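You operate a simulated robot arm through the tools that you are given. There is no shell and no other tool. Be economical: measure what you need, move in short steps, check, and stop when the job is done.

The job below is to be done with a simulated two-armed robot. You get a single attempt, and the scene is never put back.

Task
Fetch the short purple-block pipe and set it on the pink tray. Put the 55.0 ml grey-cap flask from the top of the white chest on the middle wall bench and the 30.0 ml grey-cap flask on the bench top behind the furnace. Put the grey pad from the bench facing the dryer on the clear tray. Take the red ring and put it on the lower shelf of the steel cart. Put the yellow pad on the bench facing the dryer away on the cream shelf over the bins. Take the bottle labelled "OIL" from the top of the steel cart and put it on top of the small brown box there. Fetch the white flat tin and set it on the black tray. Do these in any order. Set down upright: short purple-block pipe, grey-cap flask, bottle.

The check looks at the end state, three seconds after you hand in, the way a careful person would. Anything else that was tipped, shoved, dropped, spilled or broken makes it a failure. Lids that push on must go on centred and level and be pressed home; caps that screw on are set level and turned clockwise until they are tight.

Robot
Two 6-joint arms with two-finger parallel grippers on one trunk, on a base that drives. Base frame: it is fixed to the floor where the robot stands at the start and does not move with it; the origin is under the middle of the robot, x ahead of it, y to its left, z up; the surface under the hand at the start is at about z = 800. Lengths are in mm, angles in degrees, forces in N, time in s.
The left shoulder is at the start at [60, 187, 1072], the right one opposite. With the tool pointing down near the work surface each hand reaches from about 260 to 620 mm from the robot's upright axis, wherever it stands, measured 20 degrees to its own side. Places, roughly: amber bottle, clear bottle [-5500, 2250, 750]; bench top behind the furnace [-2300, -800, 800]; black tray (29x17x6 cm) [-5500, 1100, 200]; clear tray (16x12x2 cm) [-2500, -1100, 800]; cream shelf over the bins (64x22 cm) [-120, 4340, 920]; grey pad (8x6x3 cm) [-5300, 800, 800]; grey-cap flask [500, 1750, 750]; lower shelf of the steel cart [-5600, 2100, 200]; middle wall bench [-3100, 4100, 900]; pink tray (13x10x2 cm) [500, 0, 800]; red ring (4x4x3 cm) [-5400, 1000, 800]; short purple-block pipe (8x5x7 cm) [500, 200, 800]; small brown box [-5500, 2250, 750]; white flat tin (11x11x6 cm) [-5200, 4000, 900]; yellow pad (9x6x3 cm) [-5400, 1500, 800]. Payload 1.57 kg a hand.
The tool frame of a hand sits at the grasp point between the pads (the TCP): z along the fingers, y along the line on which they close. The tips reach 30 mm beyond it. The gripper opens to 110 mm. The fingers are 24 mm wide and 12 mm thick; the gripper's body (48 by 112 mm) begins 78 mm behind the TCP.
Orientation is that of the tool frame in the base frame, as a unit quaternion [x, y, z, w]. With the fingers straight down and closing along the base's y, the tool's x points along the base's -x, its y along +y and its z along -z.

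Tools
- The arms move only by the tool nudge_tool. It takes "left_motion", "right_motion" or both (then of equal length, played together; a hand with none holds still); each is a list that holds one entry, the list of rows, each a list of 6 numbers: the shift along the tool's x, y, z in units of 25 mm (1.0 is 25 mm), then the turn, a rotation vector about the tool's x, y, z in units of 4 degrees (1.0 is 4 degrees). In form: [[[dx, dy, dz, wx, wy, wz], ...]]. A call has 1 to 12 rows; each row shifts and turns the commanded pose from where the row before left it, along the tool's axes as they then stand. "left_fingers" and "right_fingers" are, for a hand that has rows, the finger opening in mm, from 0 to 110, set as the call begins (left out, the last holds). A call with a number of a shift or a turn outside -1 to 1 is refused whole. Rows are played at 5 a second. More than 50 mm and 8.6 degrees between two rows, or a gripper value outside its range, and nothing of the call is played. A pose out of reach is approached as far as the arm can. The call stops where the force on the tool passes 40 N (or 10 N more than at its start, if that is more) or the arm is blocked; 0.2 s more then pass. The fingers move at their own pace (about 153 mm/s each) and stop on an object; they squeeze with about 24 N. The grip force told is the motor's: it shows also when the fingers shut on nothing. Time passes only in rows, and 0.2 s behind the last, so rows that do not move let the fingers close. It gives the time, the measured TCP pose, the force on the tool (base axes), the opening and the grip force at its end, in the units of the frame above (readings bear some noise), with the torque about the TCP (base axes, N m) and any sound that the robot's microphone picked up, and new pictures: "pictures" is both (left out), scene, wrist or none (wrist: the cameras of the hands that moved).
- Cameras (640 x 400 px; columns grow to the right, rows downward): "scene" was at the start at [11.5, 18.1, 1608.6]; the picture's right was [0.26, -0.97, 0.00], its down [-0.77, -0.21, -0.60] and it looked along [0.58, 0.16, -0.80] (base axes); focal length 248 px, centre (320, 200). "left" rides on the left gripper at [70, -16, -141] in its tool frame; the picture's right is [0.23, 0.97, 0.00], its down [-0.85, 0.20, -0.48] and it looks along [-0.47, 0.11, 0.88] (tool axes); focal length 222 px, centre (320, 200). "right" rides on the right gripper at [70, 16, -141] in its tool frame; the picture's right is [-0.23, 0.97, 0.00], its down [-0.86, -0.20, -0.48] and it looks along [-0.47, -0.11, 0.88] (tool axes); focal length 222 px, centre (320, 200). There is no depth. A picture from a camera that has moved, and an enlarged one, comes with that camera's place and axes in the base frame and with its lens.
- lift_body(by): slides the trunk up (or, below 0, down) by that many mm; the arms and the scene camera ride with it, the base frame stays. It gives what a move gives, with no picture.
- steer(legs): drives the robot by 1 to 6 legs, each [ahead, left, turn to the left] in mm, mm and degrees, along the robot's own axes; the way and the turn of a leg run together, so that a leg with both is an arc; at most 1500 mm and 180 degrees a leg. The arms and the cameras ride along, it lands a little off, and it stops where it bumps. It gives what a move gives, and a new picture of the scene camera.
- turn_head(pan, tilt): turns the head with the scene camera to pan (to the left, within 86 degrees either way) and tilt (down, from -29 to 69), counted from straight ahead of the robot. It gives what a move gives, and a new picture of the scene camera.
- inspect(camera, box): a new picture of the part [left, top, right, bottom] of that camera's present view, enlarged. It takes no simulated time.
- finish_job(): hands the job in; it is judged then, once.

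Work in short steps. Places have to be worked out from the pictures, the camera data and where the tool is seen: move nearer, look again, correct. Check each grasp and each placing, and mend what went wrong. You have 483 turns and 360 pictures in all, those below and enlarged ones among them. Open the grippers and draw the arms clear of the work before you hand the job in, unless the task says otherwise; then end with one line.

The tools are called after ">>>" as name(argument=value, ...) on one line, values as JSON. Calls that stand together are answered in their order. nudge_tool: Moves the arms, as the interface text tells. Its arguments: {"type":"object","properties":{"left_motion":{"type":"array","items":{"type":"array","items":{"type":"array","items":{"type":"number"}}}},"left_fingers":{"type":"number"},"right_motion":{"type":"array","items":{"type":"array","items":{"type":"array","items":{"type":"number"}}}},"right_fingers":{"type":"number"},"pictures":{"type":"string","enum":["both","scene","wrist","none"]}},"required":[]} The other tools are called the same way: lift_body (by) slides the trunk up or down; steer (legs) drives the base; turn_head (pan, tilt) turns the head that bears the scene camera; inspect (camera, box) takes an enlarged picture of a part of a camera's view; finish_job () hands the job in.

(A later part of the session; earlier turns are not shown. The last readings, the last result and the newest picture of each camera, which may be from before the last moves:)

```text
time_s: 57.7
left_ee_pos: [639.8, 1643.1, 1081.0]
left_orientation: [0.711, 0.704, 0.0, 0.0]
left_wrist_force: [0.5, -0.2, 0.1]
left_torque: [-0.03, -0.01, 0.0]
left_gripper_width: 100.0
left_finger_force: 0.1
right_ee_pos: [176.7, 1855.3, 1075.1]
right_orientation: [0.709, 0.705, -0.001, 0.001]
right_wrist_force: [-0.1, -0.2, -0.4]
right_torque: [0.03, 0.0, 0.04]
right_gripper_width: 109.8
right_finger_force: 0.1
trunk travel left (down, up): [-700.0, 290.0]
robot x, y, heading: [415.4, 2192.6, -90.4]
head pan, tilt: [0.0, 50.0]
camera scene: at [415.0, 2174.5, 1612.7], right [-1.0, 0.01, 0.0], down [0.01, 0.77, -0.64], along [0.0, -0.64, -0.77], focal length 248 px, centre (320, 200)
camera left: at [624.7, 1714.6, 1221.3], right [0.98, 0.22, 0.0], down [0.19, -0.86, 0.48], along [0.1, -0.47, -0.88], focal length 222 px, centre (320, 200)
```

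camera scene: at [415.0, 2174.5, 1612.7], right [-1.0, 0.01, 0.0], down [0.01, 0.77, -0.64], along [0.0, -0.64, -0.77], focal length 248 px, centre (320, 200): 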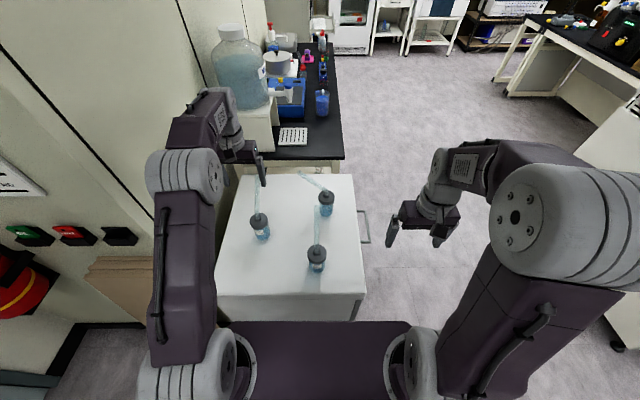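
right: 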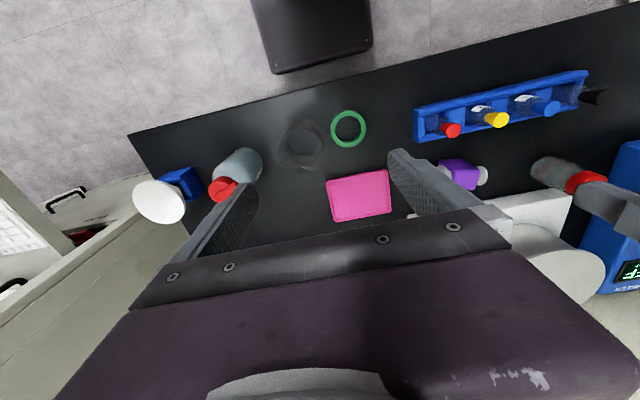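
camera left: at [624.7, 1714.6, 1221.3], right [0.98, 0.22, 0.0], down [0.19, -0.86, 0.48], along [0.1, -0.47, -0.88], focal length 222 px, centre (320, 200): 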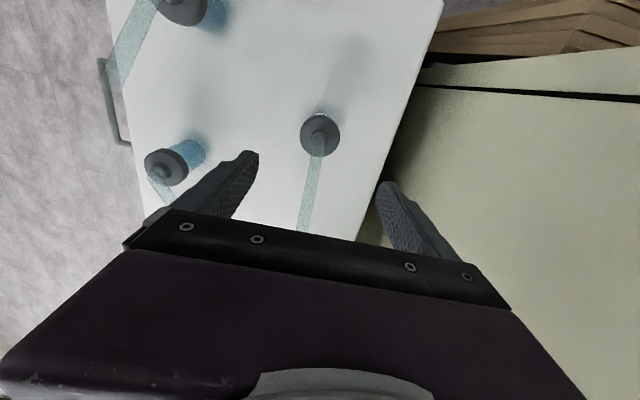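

Aligned with the cap (638, 1642) and the spout lies between the fingers. I descend most of the way.

>>> nudge_tool(left_motion=[[[0, 0, 1, 0, 0, 0], [0, 0, 1, 0, 0, 0], [0, 0, 1, 0, 0, 0], [0, 0, 1, 0, 0, 0], [0, 0, 1, 0, 0, 0], [0, 0, 0.6, 0, 0, 0]]], pictures="wrist")

```text
time_s: 59.1
left_ee_pos: [642.8, 1643.1, 941.0]
left_orientation: [0.711, 0.704, -0.001, 0.001]
left_wrist_force: [0.5, -0.5, 0.3]
left_torque: [0.01, 0.01, 0.03]
left_gripper_width: 100.2
left_finger_force: 0.0
right_ee_pos: [177.5, 1855.4, 1075.8]
right_orientation: [0.709, 0.705, -0.001, -0.001]
right_wrist_force: [-0.2, 0.5, 0.2]
right_torque: [0.0, 0.01, -0.02]
right_gripper_width: 110.0
right_finger_force: 0.0
trunk travel left (down, up): [-700.0, 290.0]
robot x, y, heading: [416.3, 2196.1, -90.4]
head pan, tilt: [0.0, 50.0]
camera left: at [626.4, 1714.2, 1081.1], right [0.98, 0.22, 0.0], down [0.19, -0.86, 0.48], along [0.1, -0.47, -0.88], focal length 222 px, centre (320, 200)
```

left: 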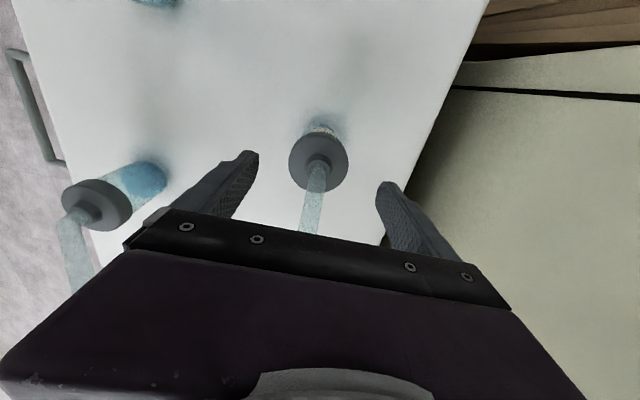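

Still aligned. Down another 89 mm to cap height.

>>> nudge_tool(left_motion=[[[0, -0.08, 1, 0, 0, 0], [0, 0, 1, 0, 0, 0], [0, 0, 1, 0, 0, 0], [0, 0, 0.5, 0, 0, 0]]], pictures="wrist")

```text
time_s: 60.1
left_ee_pos: [639.6, 1642.2, 854.4]
left_orientation: [0.71, 0.704, 0.0, 0.0]
left_wrist_force: [-0.1, 0.3, 0.2]
left_torque: [0.04, -0.01, 0.01]
left_gripper_width: 99.9
left_finger_force: 0.1
right_ee_pos: [176.2, 1854.7, 1075.6]
right_orientation: [0.71, 0.704, -0.001, 0.0]
right_wrist_force: [-0.2, -0.3, 0.5]
right_torque: [0.04, -0.02, 0.03]
right_gripper_width: 110.1
right_finger_force: 0.0
trunk travel left (down, up): [-700.0, 290.0]
robot x, y, heading: [415.8, 2196.6, -90.4]
head pan, tilt: [0.0, 50.0]
camera left: at [624.5, 1713.8, 993.7], right [0.98, 0.22, 0.0], down [0.19, -0.86, 0.48], along [0.1, -0.47, -0.88], focal length 222 px, centre (320, 200)
```

left: 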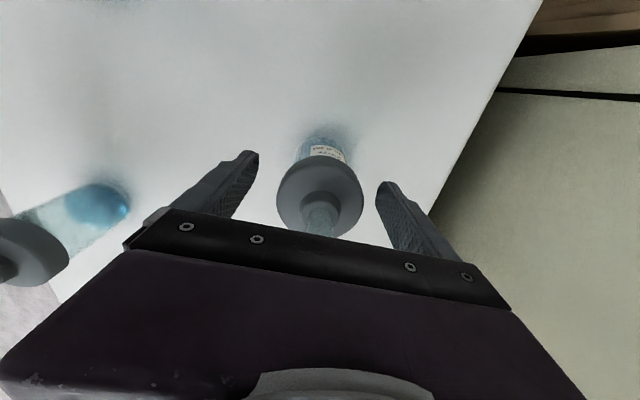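

Cap is right between the fingers at the grasp point. I close.

>>> nudge_tool(left_motion=[[[0, 0, 0, 0, 0, 0], [0, 0, 0, 0, 0, 0], [0, 0, 0, 0, 0, 0]]], left_fingers=0, pictures="none")

>>> nudge_tool(left_motion=[[[0, 0, -0.4, 0, 0, 0], [0, 0, -0.4, 0, 0, 0], [0, 0, 0, 0, 0, 0]]], pictures="wrist")

```text
time_s: 60.9
left_ee_pos: [640.6, 1643.4, 853.5]
left_orientation: [0.71, 0.704, -0.001, 0.001]
left_wrist_force: [0.9, -0.9, 0.1]
left_torque: [-0.08, -0.02, 0.02]
left_gripper_width: 66.5
left_finger_force: 24.0
right_ee_pos: [177.3, 1856.8, 1074.8]
right_orientation: [0.709, 0.705, 0.0, 0.0]
right_wrist_force: [-0.3, 0.2, -0.7]
right_torque: [0.03, 0.01, 0.03]
right_gripper_width: 109.9
right_finger_force: 0.0
trunk travel left (down, up): [-700.0, 290.0]
robot x, y, heading: [413.8, 2192.6, -90.5]
head pan, tilt: [0.0, 50.0]
```

```text
time_s: 61.7
left_ee_pos: [639.7, 1642.8, 872.7]
left_orientation: [0.711, 0.703, 0.0, 0.0]
left_wrist_force: [0.5, 0.1, -2.9]
left_torque: [0.06, 0.01, 0.02]
left_gripper_width: 66.3
left_finger_force: 23.8
right_ee_pos: [176.0, 1855.2, 1076.0]
right_orientation: [0.71, 0.704, 0.0, 0.0]
right_wrist_force: [0.1, 1.1, 0.0]
right_torque: [0.0, 0.0, -0.04]
right_gripper_width: 110.2
right_finger_force: 0.0
trunk travel left (down, up): [-700.0, 290.0]
robot x, y, heading: [415.5, 2192.6, -90.5]
head pan, tilt: [0.0, 50.0]
camera left: at [623.3, 1713.4, 1014.1], right [0.98, 0.22, 0.0], down [0.19, -0.86, 0.48], along [0.1, -0.47, -0.88], focal length 222 px, centre (320, 200)
```

left: 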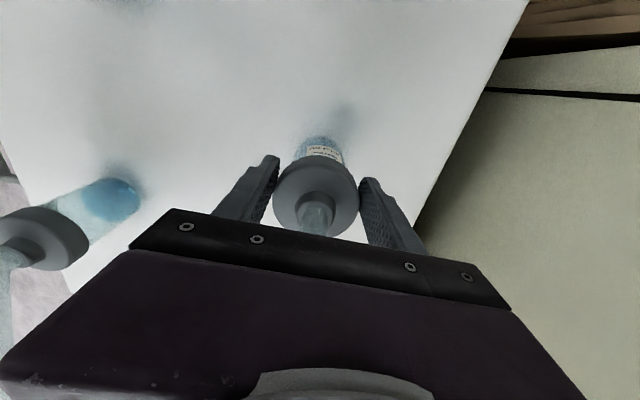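

The 30 ml flask is held (66 mm, ~2.9 N). I lift it well clear and draw it back towards the robot.

>>> nudge_tool(left_motion=[[[0, 0, -1, 0, 0, 0], [0, 0, -1, 0, 0, 0], [0, 0, -1, 0, 0, 0], [0, 0, -1, 0, 0, 0], [0, 0, -1, 0, 0, 0], [0, 0, -1, 0, 0, 0], [0, 0, -1, 0, 0, 0], [0, 0, -1, 0, 0, 0], [0, 0, -0.6, 0, 0, 0]]], pictures="none")

>>> nudge_tool(left_motion=[[[1, 0, 0, 0, 0, 0], [1, 0, 0, 0, 0, 0], [1, 0, 0, 0, 0, 0], [1, 0, 0, 0, 0, 0], [1, 0, 0, 0, 0, 0], [1, 0, 0, 0, 0, 0], [1, 0, 0, 0, 0, 0], [0.6, 0, 0, 0, 0, 0]]], pictures="none")

>>> steer(legs=[[-120, 0, 0], [0, -490, 0], [0, 0, 90], [0, -650, 0]])

```text
time_s: 63.7
left_ee_pos: [640.2, 1643.0, 1088.9]
left_orientation: [0.711, 0.703, 0.0, 0.0]
left_wrist_force: [0.3, -0.7, -1.1]
left_torque: [0.04, 0.02, 0.03]
left_gripper_width: 66.4
left_finger_force: 24.2
right_ee_pos: [178.0, 1854.5, 1075.9]
right_orientation: [0.71, 0.704, -0.001, 0.0]
right_wrist_force: [-0.5, -0.2, 0.0]
right_torque: [0.02, -0.03, 0.02]
right_gripper_width: 109.9
right_finger_force: 0.1
trunk travel left (down, up): [-700.0, 290.0]
robot x, y, heading: [414.6, 2197.4, -90.5]
head pan, tilt: [0.0, 50.0]
```

```text
time_s: 65.5
left_ee_pos: [642.4, 1834.1, 1089.1]
left_orientation: [0.71, 0.704, 0.0, -0.001]
left_wrist_force: [0.0, -0.5, -1.8]
left_torque: [0.02, 0.01, 0.03]
left_gripper_width: 66.1
left_finger_force: 23.5
right_ee_pos: [178.0, 1855.7, 1076.7]
right_orientation: [0.71, 0.704, -0.001, 0.0]
right_wrist_force: [-0.3, 0.4, -0.6]
right_torque: [0.03, 0.03, 0.0]
right_gripper_width: 110.0
right_finger_force: 0.1
trunk travel left (down, up): [-700.0, 290.0]
robot x, y, heading: [413.1, 2192.3, -90.3]
head pan, tilt: [0.0, 50.0]
```

```text
time_s: 76.3
left_ee_pos: [272.1, 1888.9, 1089.0]
left_orientation: [0.015, 1.0, 0.0, 0.0]
left_wrist_force: [0.3, -0.2, -2.4]
left_torque: [-0.03, 0.06, 0.02]
left_gripper_width: 65.8
left_finger_force: 24.0
right_ee_pos: [244.3, 1422.8, 1076.1]
right_orientation: [0.012, 1.0, 0.0, -0.001]
right_wrist_force: [-0.5, -0.3, 1.0]
right_torque: [-0.02, 0.03, -0.01]
right_gripper_width: 109.9
right_finger_force: 0.0
trunk travel left (down, up): [-700.0, 290.0]
robot x, y, heading: [-88.5, 1665.9, -1.3]
head pan, tilt: [0.0, 50.0]
camera scene: at [-72.9, 1665.8, 1612.7], right [-0.02, -1.0, 0.0], down [-0.77, 0.02, -0.64], along [0.64, -0.02, -0.77], focal length 248 px, centre (320, 200)
```

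scene: 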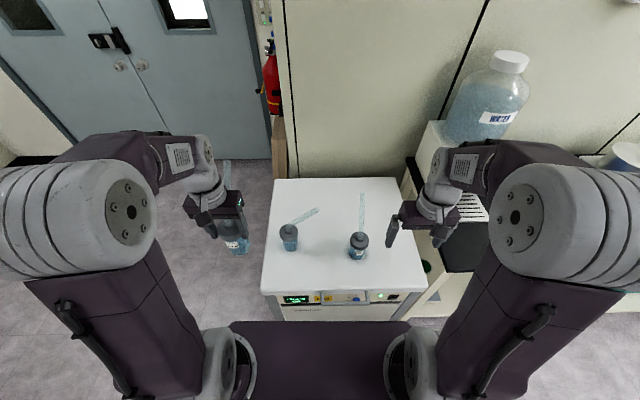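

Now the 55 ml flask with the right hand: move over about (378, 1511) at height and look.

>>> nudge_tool(right_motion=[[[-1, 0.7, 0, 0, 0, 0], [-1, 0.7, 0, 0, 0, 0], [-1, 0.7, 0, 0, 0, 0], [-1, 0.7, 0, 0, 0, 0], [-1, 0.7, 0, 0, 0, 0], [-0.36, 0, 0, 0, 0, 0], [0, 0, 0, 0, 0, 0]]], right_fingers=100, pictures="wrist")

```text
time_s: 77.9
left_ee_pos: [273.3, 1888.1, 1088.8]
left_orientation: [0.014, 1.0, 0.0, -0.001]
left_wrist_force: [0.1, 0.3, -2.1]
left_torque: [0.03, 0.02, -0.03]
left_gripper_width: 65.9
left_finger_force: 23.9
right_ee_pos: [380.7, 1505.7, 1076.9]
right_orientation: [0.012, 1.0, 0.0, 0.0]
right_wrist_force: [-0.6, -0.9, 0.4]
right_torque: [-0.04, 0.02, -0.01]
right_gripper_width: 100.2
right_finger_force: 0.1
trunk travel left (down, up): [-700.0, 290.0]
robot x, y, heading: [-91.0, 1664.1, -1.2]
head pan, tilt: [0.0, 50.0]
camera right: at [309.9, 1523.7, 1218.2], right [0.25, 0.97, 0.0], down [0.85, -0.22, 0.48], along [0.46, -0.12, -0.88], focal length 222 px, centre (320, 200)
```

right: 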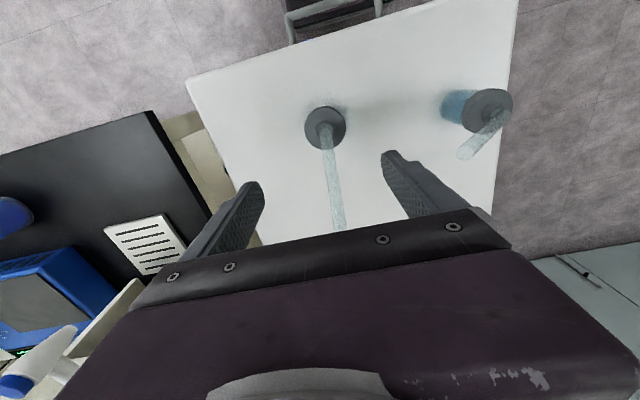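

Cap at (376, 1514). I correct and descend partway.

>>> nudge_tool(right_motion=[[[0.2, 0.35, 0, 0, 0, 0], [0, 0, 1, 0, 0, 0], [0, 0, 1, 0, 0, 0], [0, 0, 1, 0, 0, 0], [0, 0, 1, 0, 0, 0], [0, 0, 1, 0, 0, 0], [0, 0, 0.4, 0, 0, 0]]], pictures="wrist")

```text
time_s: 79.5
left_ee_pos: [273.6, 1888.7, 1089.4]
left_orientation: [0.014, 1.0, -0.001, 0.0]
left_wrist_force: [0.6, 0.3, -3.0]
left_torque: [0.02, 0.03, -0.01]
left_gripper_width: 65.8
left_finger_force: 24.3
right_ee_pos: [375.5, 1517.0, 940.7]
right_orientation: [0.012, 1.0, 0.0, 0.0]
right_wrist_force: [-1.4, 0.0, 1.0]
right_torque: [-0.01, 0.0, 0.0]
right_gripper_width: 99.7
right_finger_force: 0.0
trunk travel left (down, up): [-700.0, 290.0]
robot x, y, heading: [-89.0, 1659.4, -1.5]
head pan, tilt: [0.0, 50.0]
camera right: at [305.6, 1534.4, 1082.0], right [0.25, 0.97, 0.0], down [0.85, -0.22, 0.48], along [0.46, -0.12, -0.88], focal length 222 px, centre (320, 200)
```

right: 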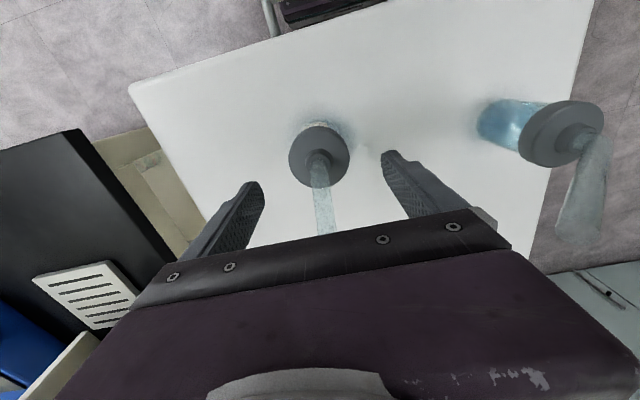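

Aligned. Down to cap height (z≈854).

>>> nudge_tool(right_motion=[[[0, 0, 1, 0, 0, 0], [0, 0, 1, 0, 0, 0], [0, 0, 1, 0, 0, 0], [0, 0, 0.48, 0, 0, 0]]], pictures="wrist")

```text
time_s: 80.5
left_ee_pos: [273.5, 1888.3, 1088.5]
left_orientation: [0.014, 1.0, 0.0, 0.0]
left_wrist_force: [-0.4, -0.1, -1.7]
left_torque: [0.02, 0.07, 0.01]
left_gripper_width: 65.9
left_finger_force: 24.2
right_ee_pos: [375.8, 1516.2, 851.3]
right_orientation: [0.012, 1.0, 0.0, -0.001]
right_wrist_force: [-0.6, -0.1, -2.1]
right_torque: [0.01, 0.03, -0.03]
right_gripper_width: 100.1
right_finger_force: 0.1
trunk travel left (down, up): [-700.0, 290.0]
robot x, y, heading: [-90.9, 1664.5, -1.6]
head pan, tilt: [0.0, 50.0]
camera right: at [305.0, 1534.0, 994.0], right [0.25, 0.97, 0.0], down [0.85, -0.22, 0.48], along [0.46, -0.12, -0.88], focal length 222 px, centre (320, 200)
```

right: 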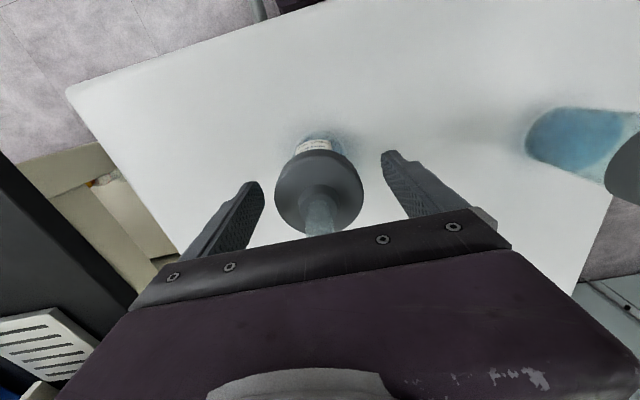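

>>> nudge_tool(right_motion=[[[0, 0, 0, 0, 0, 0], [0, 0, 0, 0, 0, 0], [0, 0, 0, 0, 0, 0]]], right_fingers=0, pictures="none")

>>> nudge_tool(right_motion=[[[0, 0, -0.4, 0, 0, 0], [0, 0, -1, 0, 0, 0], [0, 0, -1, 0, 0, 0], [0, 0, -1, 0, 0, 0], [0, 0, -1, 0, 0, 0], [0, 0, -1, 0, 0, 0], [0, 0, -1, 0, 0, 0], [0, 0, -1, 0, 0, 0], [0, 0, -1, 0, 0, 0], [0, 0, -1, 0, 0, 0]]], pictures="both")

```text
time_s: 81.3
left_ee_pos: [273.2, 1887.4, 1087.4]
left_orientation: [0.013, 1.0, 0.0, 0.0]
left_wrist_force: [0.3, -0.8, -2.1]
left_torque: [-0.03, 0.04, -0.01]
left_gripper_width: 65.8
left_finger_force: 23.4
right_ee_pos: [375.8, 1516.3, 852.2]
right_orientation: [0.012, 1.0, 0.0, 0.0]
right_wrist_force: [-0.2, -0.5, -0.2]
right_torque: [-0.03, 0.0, 0.01]
right_gripper_width: 67.2
right_finger_force: 23.6
trunk travel left (down, up): [-700.0, 290.0]
robot x, y, heading: [-89.1, 1665.6, -1.7]
head pan, tilt: [0.0, 50.0]
```

```text
time_s: 83.5
left_ee_pos: [274.5, 1889.2, 1089.1]
left_orientation: [0.014, 1.0, 0.0, 0.0]
left_wrist_force: [0.4, 0.1, -1.7]
left_torque: [-0.04, 0.04, 0.05]
left_gripper_width: 65.9
left_finger_force: 23.9
right_ee_pos: [374.4, 1514.9, 1089.9]
right_orientation: [0.013, 1.0, 0.0, -0.001]
right_wrist_force: [0.4, 0.2, -2.5]
right_torque: [-0.02, -0.01, 0.01]
right_gripper_width: 67.3
right_finger_force: 23.5
trunk travel left (down, up): [-700.0, 290.0]
robot x, y, heading: [-89.9, 1666.8, -1.4]
head pan, tilt: [0.0, 50.0]
camera scene: at [-73.1, 1665.2, 1612.6], right [-0.02, -1.0, 0.0], down [-0.77, 0.02, -0.64], along [0.64, -0.02, -0.77], focal length 248 px, centre (320, 200)
camera right: at [303.5, 1533.4, 1231.5], right [0.25, 0.97, 0.0], down [0.85, -0.22, 0.48], along [0.46, -0.12, -0.88], focal length 222 px, centre (320, 200)
```

scene: 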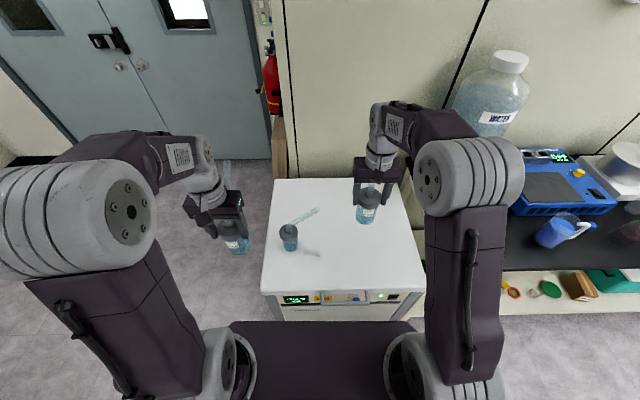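
right: 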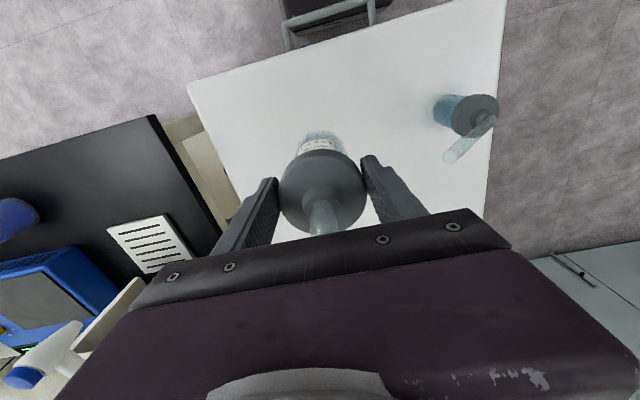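

Both flasks held. I draw the right hand in, back away from the chest, turn left and drive into the open floor, then look around.

>>> nudge_tool(right_motion=[[[1, 0, 0, 0, 0, 0], [1, 0, 0, 0, 0, 0], [1, 0, 0, 0, 0, 0], [1, 0, 0, 0, 0, 0]]], pictures="none")

>>> steer(legs=[[-350, 0, 0], [0, 0, 91], [1000, 0, 0]])

>>> turn_head(pan=50, tilt=20)

```text
time_s: 84.5
left_ee_pos: [271.9, 1887.4, 1088.4]
left_orientation: [0.014, 1.0, 0.0, 0.002]
left_wrist_force: [-0.7, -0.1, -1.6]
left_torque: [0.03, 0.01, -0.01]
left_gripper_width: 65.8
left_finger_force: 24.3
right_ee_pos: [273.8, 1519.4, 1089.3]
right_orientation: [0.012, 1.0, -0.001, 0.001]
right_wrist_force: [-0.4, 1.4, -1.6]
right_torque: [0.0, 0.01, 0.01]
right_gripper_width: 67.3
right_finger_force: 24.2
trunk travel left (down, up): [-700.0, 290.0]
robot x, y, heading: [-91.5, 1665.2, -1.6]
head pan, tilt: [0.0, 50.0]
```

```text
time_s: 95.5
left_ee_pos: [-673.8, 3051.2, 1089.1]
left_orientation: [-0.705, 0.709, 0.001, 0.001]
left_wrist_force: [0.3, -0.1, -1.7]
left_torque: [-0.04, 0.0, 0.01]
left_gripper_width: 65.3
left_finger_force: 24.0
right_ee_pos: [-305.6, 3062.5, 1088.8]
right_orientation: [-0.706, 0.708, 0.0, 0.0]
right_wrist_force: [-0.8, 0.8, -2.6]
right_torque: [-0.03, -0.01, 0.01]
right_gripper_width: 67.0
right_finger_force: 23.9
trunk travel left (down, up): [-700.0, 290.0]
robot x, y, heading: [-445.0, 2689.3, 89.9]
head pan, tilt: [0.0, 50.0]
camera scene: at [-445.3, 2709.3, 1612.7], right [1.0, 0.0, 0.0], down [0.0, -0.77, -0.64], along [0.0, 0.64, -0.77], focal length 248 px, centre (320, 200)
```

scene: 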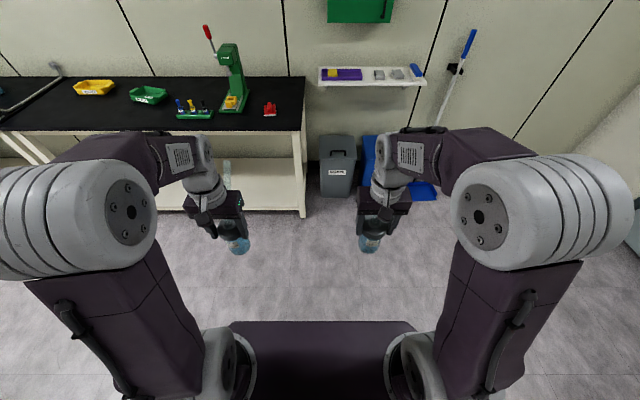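

```text
time_s: 96.7
left_ee_pos: [-673.8, 3051.2, 1089.0]
left_orientation: [-0.705, 0.709, 0.0, 0.0]
left_wrist_force: [0.8, 0.3, -2.9]
left_torque: [-0.06, 0.02, -0.01]
left_gripper_width: 65.5
left_finger_force: 24.1
right_ee_pos: [-304.5, 3062.5, 1089.8]
right_orientation: [0.707, -0.707, 0.0, -0.001]
right_wrist_force: [-0.1, 0.7, -2.4]
right_torque: [-0.04, -0.02, 0.01]
right_gripper_width: 67.4
right_finger_force: 24.3
trunk travel left (down, up): [-700.0, 290.0]
robot x, y, heading: [-445.1, 2690.0, 89.9]
head pan, tilt: [50.0, 20.0]
camera scene: at [-516.6, 2692.8, 1658.2], right [0.64, 0.76, 0.0], down [0.26, -0.22, -0.94], along [-0.72, 0.61, -0.34], focal length 248 px, centre (320, 200)
```

scene: 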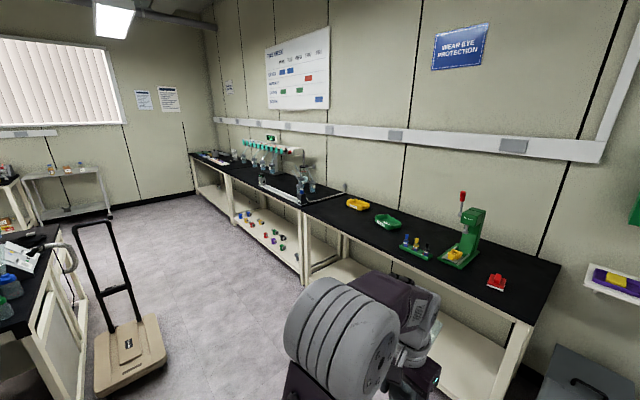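

I see three wall benches along the +y wall; the middle one spans roughly x −2200 to −3800, front edge y≈3800. A hand truck stands near (−2300, 2600). I drive along the corridor at y≈3200.

>>> steer(legs=[[500, 0, 0], [0, 1500, 0]])

```text
time_s: 106.8
left_ee_pos: [-2169.4, 3602.0, 1088.8]
left_orientation: [-0.692, 0.722, 0.0, 0.0]
left_wrist_force: [0.1, -0.7, -2.6]
left_torque: [-0.01, 0.01, 0.02]
left_gripper_width: 65.3
left_finger_force: 24.1
right_ee_pos: [-1799.8, 3598.7, 1089.9]
right_orientation: [-0.693, 0.721, 0.0, 0.0]
right_wrist_force: [0.2, -0.3, -2.9]
right_torque: [-0.01, -0.01, 0.02]
right_gripper_width: 67.3
right_finger_force: 23.7
trunk travel left (down, up): [-700.0, 290.0]
robot x, y, heading: [-1953.4, 3234.5, 87.9]
head pan, tilt: [50.0, 20.0]
camera scene: at [-2025.1, 3237.7, 1658.3], right [0.67, 0.74, 0.0], down [0.25, -0.23, -0.94], along [-0.7, 0.63, -0.34], focal length 248 px, centre (320, 200)
```

scene: 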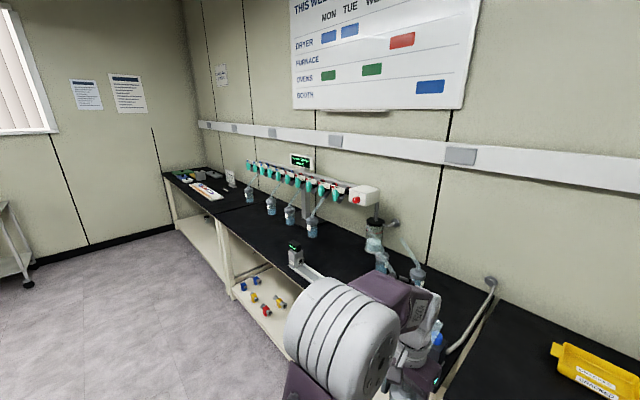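

Free bench surface shows around (−3150, 3850) in front of the dispenser. I drive left 1150 mm and look down at the bench.

>>> steer(legs=[[0, 1150, 2]])

>>> turn_head(pan=0, tilt=42)

```text
time_s: 112.8
left_ee_pos: [-3359.0, 3625.9, 1088.8]
left_orientation: [-0.702, 0.712, 0.0, 0.0]
left_wrist_force: [-0.2, 0.6, -2.3]
left_torque: [-0.07, -0.01, 0.01]
left_gripper_width: 65.1
left_finger_force: 24.0
right_ee_pos: [-2992.1, 3634.1, 1090.0]
right_orientation: [-0.703, 0.711, -0.001, 0.0]
right_wrist_force: [-0.1, 0.0, -3.4]
right_torque: [-0.02, 0.02, 0.02]
right_gripper_width: 67.0
right_finger_force: 24.3
trunk travel left (down, up): [-700.0, 290.0]
robot x, y, heading: [-3131.1, 3266.3, 89.3]
head pan, tilt: [50.0, 20.0]
camera scene: at [-3205.2, 3265.7, 1658.3], right [0.65, 0.76, 0.0], down [0.26, -0.22, -0.94], along [-0.71, 0.61, -0.34], focal length 248 px, centre (320, 200)
```

scene: 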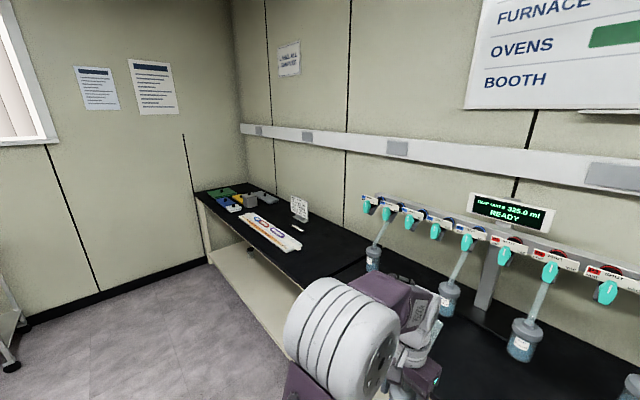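

```text
time_s: 113.9
left_ee_pos: [-3359.8, 3626.1, 1088.6]
left_orientation: [-0.702, 0.712, 0.0, 0.0]
left_wrist_force: [0.6, 0.1, -3.0]
left_torque: [-0.03, -0.02, -0.01]
left_gripper_width: 64.8
left_finger_force: 24.1
right_ee_pos: [-2990.9, 3632.5, 1090.0]
right_orientation: [-0.704, 0.71, 0.0, 0.0]
right_wrist_force: [-0.2, -0.7, -1.5]
right_torque: [-0.03, 0.0, -0.01]
right_gripper_width: 67.2
right_finger_force: 23.7
trunk travel left (down, up): [-700.0, 290.0]
robot x, y, heading: [-3135.4, 3264.6, 89.5]
head pan, tilt: [0.0, 42.0]
camera scene: at [-3134.1, 3288.6, 1623.9], right [1.0, -0.01, 0.0], down [-0.01, -0.67, -0.74], along [0.01, 0.74, -0.67], focal length 248 px, centre (320, 200)
```

scene: 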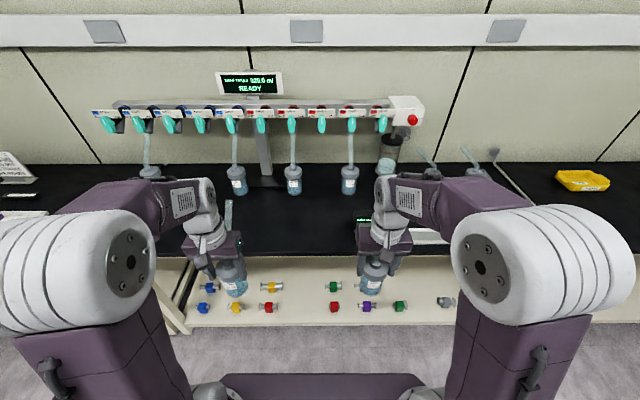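

Bench front edge at y≈3811; free spot around (−3120, 3925). I drive ahead 170 mm.

>>> steer(legs=[[170, 0, 0]])

>>> inspect(camera="right", box=[0, 0, 640, 400])

```text
time_s: 115.4
left_ee_pos: [-3358.0, 3793.9, 1088.7]
left_orientation: [-0.702, 0.712, 0.001, 0.0]
left_wrist_force: [0.4, -0.5, -2.4]
left_torque: [-0.05, 0.02, -0.03]
left_gripper_width: 65.0
left_finger_force: 24.1
right_ee_pos: [-2990.6, 3801.5, 1090.5]
right_orientation: [-0.703, 0.711, 0.0, 0.001]
right_wrist_force: [-0.1, -0.4, -1.8]
right_torque: [-0.01, 0.05, -0.01]
right_gripper_width: 67.0
right_finger_force: 24.1
trunk travel left (down, up): [-700.0, 290.0]
robot x, y, heading: [-3132.6, 3430.5, 89.3]
head pan, tilt: [0.0, 42.0]
camera scene: at [-3132.1, 3456.2, 1623.9], right [1.0, -0.01, 0.0], down [-0.01, -0.67, -0.74], along [0.01, 0.74, -0.67], focal length 248 px, centre (320, 200)
```

scene: 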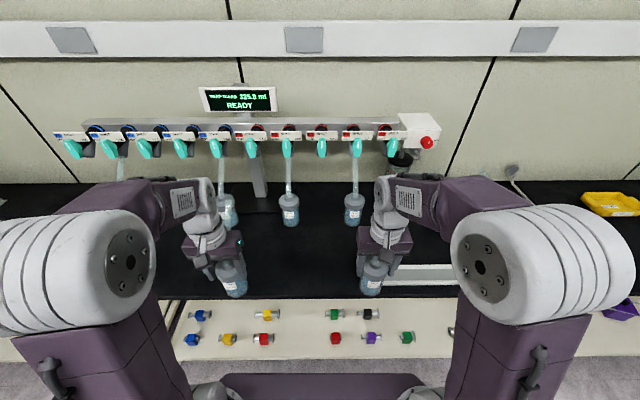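

```text
1.00 times, centred on (320, 200) of right (not enlarged: the box is as wide or as high as the picture)
camera zoom: at [-3007.6, 3731.5, 1231.7], right [-0.97, 0.24, 0.0], down [0.21, 0.85, 0.48], along [0.11, 0.47, -0.88], focal length 222 px, centre (320, 200)
```

zoom: 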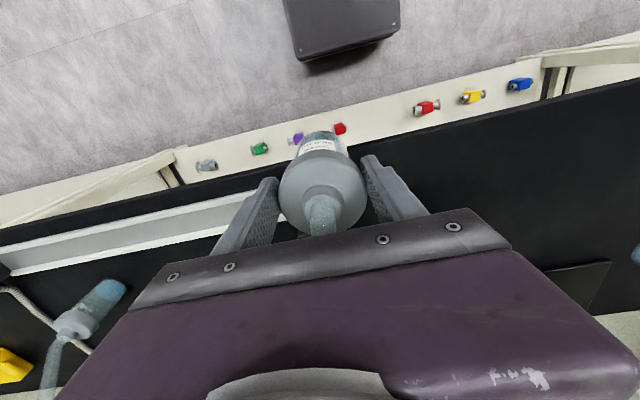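

I move the right hand over (−3130, 3915), at height.

>>> nudge_tool(right_motion=[[[0, 1, 0, 0, 0, 0], [0, 1, 0, 0, 0, 0], [-0.5, 1, 0, 0, 0, 0], [-1, 1, 0, 0, 0, 0], [-1, 1, 0, 0, 0, 0], [-1, 0.6, 0, 0, 0, 0], [-1, 0, 0, 0, 0, 0]]], pictures="both")

```text
time_s: 117.0
left_ee_pos: [-3357.7, 3797.7, 1089.0]
left_orientation: [-0.702, 0.712, 0.0, -0.001]
left_wrist_force: [0.2, -0.1, -2.2]
left_torque: [-0.05, 0.0, -0.04]
left_gripper_width: 64.9
left_finger_force: 23.8
right_ee_pos: [-3128.6, 3919.0, 1088.8]
right_orientation: [-0.704, 0.71, 0.0, 0.0]
right_wrist_force: [-0.9, -0.3, -1.5]
right_torque: [-0.04, 0.01, 0.01]
right_gripper_width: 67.2
right_finger_force: 24.8
trunk travel left (down, up): [-700.0, 290.0]
robot x, y, heading: [-3132.0, 3436.1, 89.5]
head pan, tilt: [0.0, 42.0]
camera scene: at [-3131.9, 3460.2, 1623.9], right [1.0, -0.01, 0.0], down [-0.01, -0.67, -0.74], along [0.01, 0.74, -0.67], focal length 248 px, centre (320, 200)
camera right: at [-3146.4, 3849.0, 1230.4], right [-0.97, 0.24, 0.0], down [0.21, 0.85, 0.48], along [0.11, 0.46, -0.88], focal length 222 px, centre (320, 200)
```

scene: 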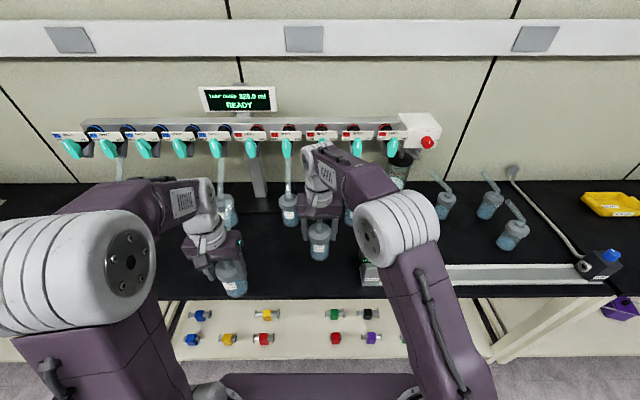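
right: 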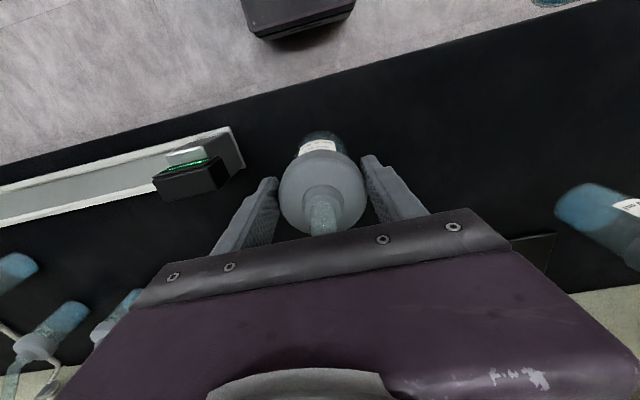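

Clear all round; nearest box ends at x≈−3013. I lower to just above the bench (expected TCP at contact ≈1002).

>>> nudge_tool(right_motion=[[[0, 0, 1, 0, 0, 0], [0, 0, 1, 0, 0, 0], [0, 0, 1, 0, 0, 0], [0, 0, 0.2, 0, 0, 0], [0, 0, 0, 0, 0, 0]]], pictures="none")

>>> nudge_tool(right_motion=[[[0, 0, 0.12, 0, 0, 0], [0, 0, 0.1, 0, 0, 0], [0, 0, 0, 0, 0, 0]]], pictures="none")

```text
time_s: 118.2
left_ee_pos: [-3358.0, 3796.5, 1089.3]
left_orientation: [-0.702, 0.712, 0.0, -0.001]
left_wrist_force: [0.7, 0.4, -0.9]
left_torque: [-0.02, 0.0, 0.0]
left_gripper_width: 65.2
left_finger_force: 24.2
right_ee_pos: [-3128.3, 3916.7, 1008.8]
right_orientation: [-0.703, 0.711, 0.0, 0.0]
right_wrist_force: [-0.4, 0.7, -1.6]
right_torque: [-0.04, 0.04, 0.0]
right_gripper_width: 67.3
right_finger_force: 23.9
trunk travel left (down, up): [-700.0, 290.0]
robot x, y, heading: [-3131.3, 3431.4, 89.5]
head pan, tilt: [0.0, 42.0]
```

```text
time_s: 119.0
left_ee_pos: [-3357.1, 3796.4, 1089.5]
left_orientation: [-0.702, 0.712, 0.0, 0.0]
left_wrist_force: [0.3, 0.1, -1.7]
left_torque: [-0.04, 0.01, 0.0]
left_gripper_width: 65.0
left_finger_force: 24.2
right_ee_pos: [-3127.8, 3916.8, 1004.3]
right_orientation: [-0.703, 0.711, 0.0, 0.0]
right_wrist_force: [-0.2, -0.7, -2.5]
right_torque: [-0.02, 0.01, 0.01]
right_gripper_width: 67.0
right_finger_force: 24.2
trunk travel left (down, up): [-700.0, 290.0]
robot x, y, heading: [-3128.1, 3437.2, 89.4]
head pan, tilt: [0.0, 42.0]
```

>>> nudge_tool(right_motion=[[[0, 0, 0.1, 0, 0, 0], [0, 0, 0, 0, 0, 0]]], pictures="none")

>>> nudge_tool(right_motion=[[[0, 0, 0.1, 0, 0, 0], [0, 0, 0, 0, 0, 0]]], pictures="none")

```text
time_s: 119.6
left_ee_pos: [-3358.1, 3797.2, 1090.5]
left_orientation: [-0.702, 0.712, 0.0, 0.0]
left_wrist_force: [0.1, -0.5, -1.8]
left_torque: [0.0, 0.01, 0.02]
left_gripper_width: 64.9
left_finger_force: 23.9
right_ee_pos: [-3128.1, 3917.2, 1001.8]
right_orientation: [-0.704, 0.711, -0.001, 0.0]
right_wrist_force: [-0.7, 0.4, -2.0]
right_torque: [-0.03, 0.0, 0.02]
right_gripper_width: 67.4
right_finger_force: 24.2
trunk travel left (down, up): [-700.0, 290.0]
robot x, y, heading: [-3130.6, 3435.9, 89.4]
head pan, tilt: [0.0, 42.0]
```

```text
time_s: 120.2
left_ee_pos: [-3357.8, 3796.0, 1088.5]
left_orientation: [-0.703, 0.712, 0.0, 0.0]
left_wrist_force: [0.1, 0.2, -2.1]
left_torque: [-0.01, 0.01, 0.01]
left_gripper_width: 64.9
left_finger_force: 24.1
right_ee_pos: [-3128.6, 3916.6, 1000.0]
right_orientation: [-0.703, 0.711, -0.001, -0.001]
right_wrist_force: [0.7, -0.8, -2.2]
right_torque: [-0.03, 0.03, -0.03]
right_gripper_width: 67.1
right_finger_force: 23.9
trunk travel left (down, up): [-700.0, 290.0]
robot x, y, heading: [-3134.3, 3437.7, 89.7]
head pan, tilt: [0.0, 42.0]
```

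No contact yet; a few more 2 mm steps.

>>> nudge_tool(right_motion=[[[0, 0, 0.08, 0, 0, 0], [0, 0, 0, 0, 0, 0]]], pictures="wrist")

>>> nudge_tool(right_motion=[[[0, 0, 0.08, 0, 0, 0], [0, 0, 0, 0, 0, 0]]], pictures="none")

```text
time_s: 120.8
left_ee_pos: [-3358.0, 3796.8, 1088.7]
left_orientation: [-0.702, 0.713, 0.0, 0.001]
left_wrist_force: [-0.2, 0.6, -2.4]
left_torque: [-0.06, 0.0, 0.03]
left_gripper_width: 64.7
left_finger_force: 23.8
right_ee_pos: [-3128.0, 3916.9, 996.6]
right_orientation: [-0.703, 0.711, -0.001, 0.0]
right_wrist_force: [0.3, -0.2, -2.6]
right_torque: [-0.04, 0.01, 0.01]
right_gripper_width: 67.1
right_finger_force: 23.7
trunk travel left (down, up): [-700.0, 290.0]
robot x, y, heading: [-3132.2, 3437.8, 89.2]
head pan, tilt: [0.0, 42.0]
camera right: at [-3146.1, 3847.2, 1139.1], right [-0.97, 0.24, 0.0], down [0.21, 0.85, 0.48], along [0.11, 0.46, -0.88], focal length 222 px, centre (320, 200)
```

right: 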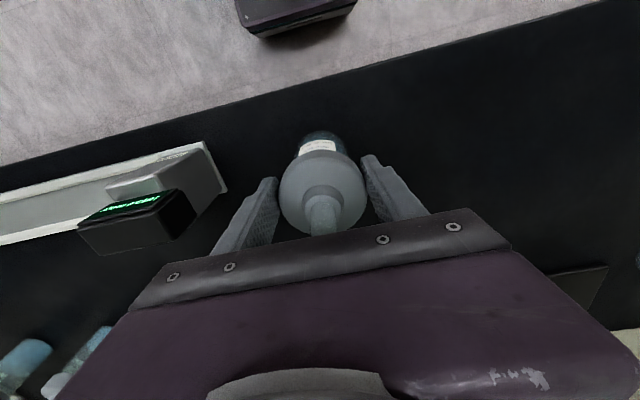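

```text
time_s: 121.4
left_ee_pos: [-3357.8, 3795.8, 1088.9]
left_orientation: [-0.702, 0.712, 0.0, 0.0]
left_wrist_force: [-0.5, -0.4, -2.1]
left_torque: [-0.04, 0.01, -0.01]
left_gripper_width: 64.7
left_finger_force: 24.3
right_ee_pos: [-3128.5, 3916.9, 995.9]
right_orientation: [-0.703, 0.711, -0.001, -0.001]
right_wrist_force: [-1.0, 0.1, -2.8]
right_torque: [-0.03, 0.0, 0.0]
right_gripper_width: 67.4
right_finger_force: 24.1
trunk travel left (down, up): [-700.0, 290.0]
robot x, y, heading: [-3131.7, 3435.8, 89.3]
head pan, tilt: [0.0, 42.0]
```

>>> nudge_tool(right_motion=[[[0, 0, 0.1, 0, 0, 0], [0, 0, 0.0, 0, 0, 0], [0, 0, 0.1, 0, 0, 0], [0, 0, 0, 0, 0, 0]]], pictures="none")

>>> nudge_tool(right_motion=[[[0, 0, 0.1, 0, 0, 0], [0, 0, 0, 0, 0, 0]]], pictures="none")

```text
time_s: 122.4
left_ee_pos: [-3357.7, 3796.3, 1089.0]
left_orientation: [-0.702, 0.712, 0.0, 0.0]
left_wrist_force: [0.4, -0.7, -2.3]
left_torque: [-0.07, 0.01, -0.04]
left_gripper_width: 65.1
left_finger_force: 24.0
right_ee_pos: [-3128.3, 3917.1, 990.2]
right_orientation: [-0.703, 0.711, 0.0, 0.0]
right_wrist_force: [0.1, 0.3, -1.7]
right_torque: [-0.02, -0.02, 0.01]
right_gripper_width: 67.1
right_finger_force: 23.7
trunk travel left (down, up): [-700.0, 290.0]
robot x, y, heading: [-3131.6, 3434.0, 89.3]
head pan, tilt: [0.0, 42.0]
```

```text
time_s: 123.0
left_ee_pos: [-3357.4, 3795.5, 1088.4]
left_orientation: [-0.703, 0.712, 0.0, 0.0]
left_wrist_force: [-0.8, 0.2, -2.0]
left_torque: [-0.04, 0.01, -0.04]
left_gripper_width: 65.1
left_finger_force: 24.5
right_ee_pos: [-3127.9, 3917.1, 987.0]
right_orientation: [-0.703, 0.711, 0.001, 0.0]
right_wrist_force: [0.1, 0.1, -1.8]
right_torque: [-0.04, 0.02, 0.0]
right_gripper_width: 67.3
right_finger_force: 24.3
trunk travel left (down, up): [-700.0, 290.0]
robot x, y, heading: [-3130.1, 3435.3, 89.4]
head pan, tilt: [0.0, 42.0]
```

No contact yet; parallax suggests the bench is nearer z≈850. I go on in small steps.

>>> nudge_tool(right_motion=[[[0, 0, 0.15, 0, 0, 0], [0, 0, 0.15, 0, 0, 0], [0, 0, 0.15, 0, 0, 0], [0, 0, 0, 0, 0, 0]]], pictures="none")

>>> nudge_tool(right_motion=[[[0, 0, 0.15, 0, 0, 0], [0, 0, 0.15, 0, 0, 0], [0, 0, 0, 0, 0, 0]]], pictures="wrist")

```text
time_s: 124.0
left_ee_pos: [-3358.4, 3796.5, 1088.5]
left_orientation: [-0.702, 0.712, 0.0, 0.0]
left_wrist_force: [-0.6, -0.1, -3.1]
left_torque: [-0.02, 0.01, -0.01]
left_gripper_width: 64.9
left_finger_force: 24.2
right_ee_pos: [-3128.7, 3917.1, 975.5]
right_orientation: [-0.704, 0.71, -0.001, 0.0]
right_wrist_force: [0.7, 0.1, -2.9]
right_torque: [-0.04, 0.01, 0.0]
right_gripper_width: 67.0
right_finger_force: 23.9
trunk travel left (down, up): [-700.0, 290.0]
robot x, y, heading: [-3136.6, 3436.4, 89.2]
head pan, tilt: [0.0, 42.0]
```

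```text
time_s: 124.8
left_ee_pos: [-3357.8, 3793.6, 1090.1]
left_orientation: [-0.702, 0.712, 0.002, 0.001]
left_wrist_force: [0.2, 0.2, -1.6]
left_torque: [-0.08, -0.02, 0.0]
left_gripper_width: 64.7
left_finger_force: 23.9
right_ee_pos: [-3128.7, 3915.4, 971.4]
right_orientation: [-0.703, 0.711, 0.004, 0.003]
right_wrist_force: [3.8, 2.1, 32.3]
right_torque: [0.33, -0.13, 0.06]
right_gripper_width: 67.5
right_finger_force: 24.4
trunk travel left (down, up): [-700.0, 290.0]
robot x, y, heading: [-3128.6, 3435.8, 89.5]
head pan, tilt: [0.0, 42.0]
camera right: at [-3146.9, 3844.6, 1113.2], right [-0.97, 0.24, 0.0], down [0.21, 0.85, 0.49], along [0.11, 0.47, -0.87], focal length 222 px, centre (320, 200)
```

right: 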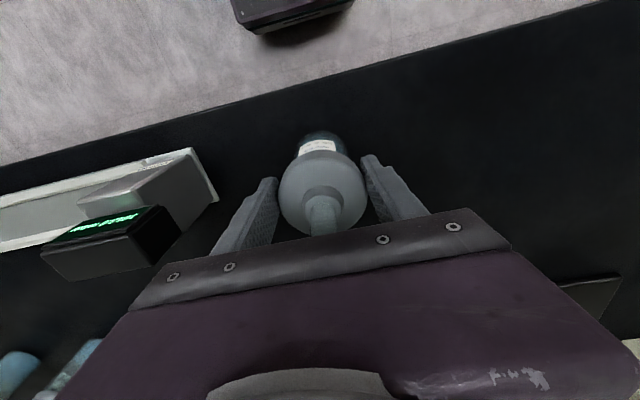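

Contact at TCP ≈972 (32 N up). I relieve the press by ~3 mm, check and release.

>>> nudge_tool(right_motion=[[[0, 0, -0.12, 0, 0, 0], [0, 0, 0, 0, 0, 0]]], pictures="none")

```text
time_s: 125.4
left_ee_pos: [-3357.5, 3795.8, 1089.4]
left_orientation: [-0.702, 0.712, 0.001, 0.0]
left_wrist_force: [-0.8, -0.6, -2.3]
left_torque: [-0.02, 0.02, -0.02]
left_gripper_width: 64.8
left_finger_force: 23.6
right_ee_pos: [-3128.6, 3915.8, 971.6]
right_orientation: [-0.704, 0.711, 0.0, 0.0]
right_wrist_force: [1.1, 4.8, 20.8]
right_torque: [0.74, 0.15, -0.04]
right_gripper_width: 67.2
right_finger_force: 24.4
trunk travel left (down, up): [-700.0, 290.0]
robot x, y, heading: [-3133.4, 3433.0, 89.6]
head pan, tilt: [0.0, 42.0]
```

>>> nudge_tool(right_motion=[[[0, 0, -0.08, 0, 0, 0], [0, 0, 0, 0, 0, 0], [0, 0, 0, 0, 0, 0]]], pictures="none")

```text
time_s: 126.2
left_ee_pos: [-3357.7, 3795.9, 1088.4]
left_orientation: [-0.702, 0.712, 0.0, 0.0]
left_wrist_force: [-0.6, -0.6, -3.1]
left_torque: [-0.02, 0.0, 0.01]
left_gripper_width: 64.8
left_finger_force: 24.1
right_ee_pos: [-3129.1, 3913.8, 972.1]
right_orientation: [-0.703, 0.711, -0.003, -0.002]
right_wrist_force: [0.5, -1.3, -2.4]
right_torque: [-0.05, 0.02, 0.01]
right_gripper_width: 67.1
right_finger_force: 24.4
trunk travel left (down, up): [-700.0, 290.0]
robot x, y, heading: [-3129.4, 3439.7, 89.4]
head pan, tilt: [0.0, 42.0]
```

Just unloaded (hanging within ~1 mm). I lower 1 mm and open, then rise straight up.

>>> nudge_tool(right_motion=[[[0, 0, 0.05, 0, 0, 0], [0, 0, 0, 0, 0, 0]]], pictures="none")

>>> nudge_tool(right_motion=[[[0, 0, 0, 0, 0, 0], [0, 0, 0, 0, 0, 0], [0, 0, 0, 0, 0, 0]]], right_fingers=100, pictures="wrist")

```text
time_s: 126.8
left_ee_pos: [-3358.5, 3797.0, 1089.2]
left_orientation: [-0.702, 0.713, 0.0, 0.0]
left_wrist_force: [0.2, -0.3, -1.9]
left_torque: [-0.04, 0.02, 0.01]
left_gripper_width: 64.8
left_finger_force: 23.7
right_ee_pos: [-3128.8, 3917.0, 971.6]
right_orientation: [-0.704, 0.71, -0.001, 0.0]
right_wrist_force: [-0.2, 0.0, -1.9]
right_torque: [-0.04, -0.02, -0.01]
right_gripper_width: 67.3
right_finger_force: 23.8
trunk travel left (down, up): [-700.0, 290.0]
robot x, y, heading: [-3133.3, 3436.1, 89.2]
head pan, tilt: [0.0, 42.0]
```

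```text
time_s: 127.6
left_ee_pos: [-3357.6, 3794.8, 1089.1]
left_orientation: [-0.702, 0.712, 0.0, 0.0]
left_wrist_force: [0.2, 0.5, -2.0]
left_torque: [-0.03, -0.02, 0.01]
left_gripper_width: 64.7
left_finger_force: 23.9
right_ee_pos: [-3128.2, 3916.9, 972.7]
right_orientation: [-0.703, 0.711, -0.001, 0.0]
right_wrist_force: [0.3, -0.3, 0.3]
right_torque: [0.03, 0.0, -0.01]
right_gripper_width: 99.9
right_finger_force: 0.1
trunk travel left (down, up): [-700.0, 290.0]
robot x, y, heading: [-3132.6, 3434.5, 89.2]
head pan, tilt: [0.0, 42.0]
camera right: at [-3146.7, 3847.0, 1114.0], right [-0.97, 0.24, 0.0], down [0.21, 0.85, 0.48], along [0.11, 0.46, -0.88], focal length 222 px, centre (320, 200)
```

right: 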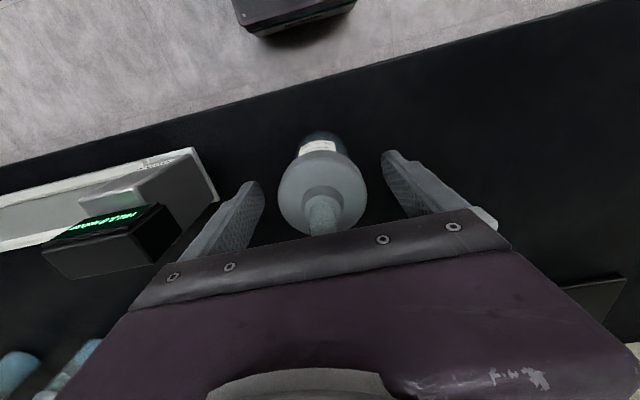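

Flask stands. I rise and draw the hand back, then check from the scene camera.

>>> nudge_tool(right_motion=[[[0, 0, -1, 0, 0, 0], [0, 0, -1, 0, 0, 0], [0, 0, -1, 0, 0, 0], [0, 0, -1, 0, 0, 0], [0, 0, -1, 0, 0, 0], [0, 0, -1, 0, 0, 0], [0.4, -1, 0, 0, 0, 0], [1, -1, 0, 0, 0, 0], [1, -1, 0, 0, 0, 0], [1, -1, 0, 0, 0, 0], [1, -1, 0, 0, 0, 0], [1, -1, 0, 0, 0, 0]]], pictures="scene")

```text
time_s: 130.2
left_ee_pos: [-3357.2, 3795.6, 1088.8]
left_orientation: [-0.702, 0.712, 0.001, 0.0]
left_wrist_force: [-0.1, 0.0, -2.8]
left_torque: [-0.04, -0.02, -0.05]
left_gripper_width: 64.8
left_finger_force: 23.9
right_ee_pos: [-2979.4, 3779.3, 1122.0]
right_orientation: [-0.703, 0.711, 0.001, 0.0]
right_wrist_force: [0.5, 0.0, -0.7]
right_torque: [0.01, 0.01, -0.01]
right_gripper_width: 100.0
right_finger_force: 0.0
trunk travel left (down, up): [-700.0, 290.0]
robot x, y, heading: [-3131.4, 3435.4, 89.5]
head pan, tilt: [0.0, 42.0]
camera scene: at [-3131.4, 3456.9, 1623.9], right [1.0, -0.01, 0.0], down [-0.01, -0.67, -0.74], along [0.01, 0.74, -0.67], focal length 248 px, centre (320, 200)
```

scene: 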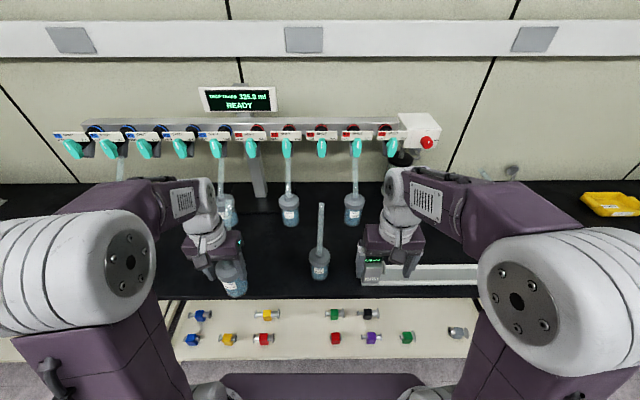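

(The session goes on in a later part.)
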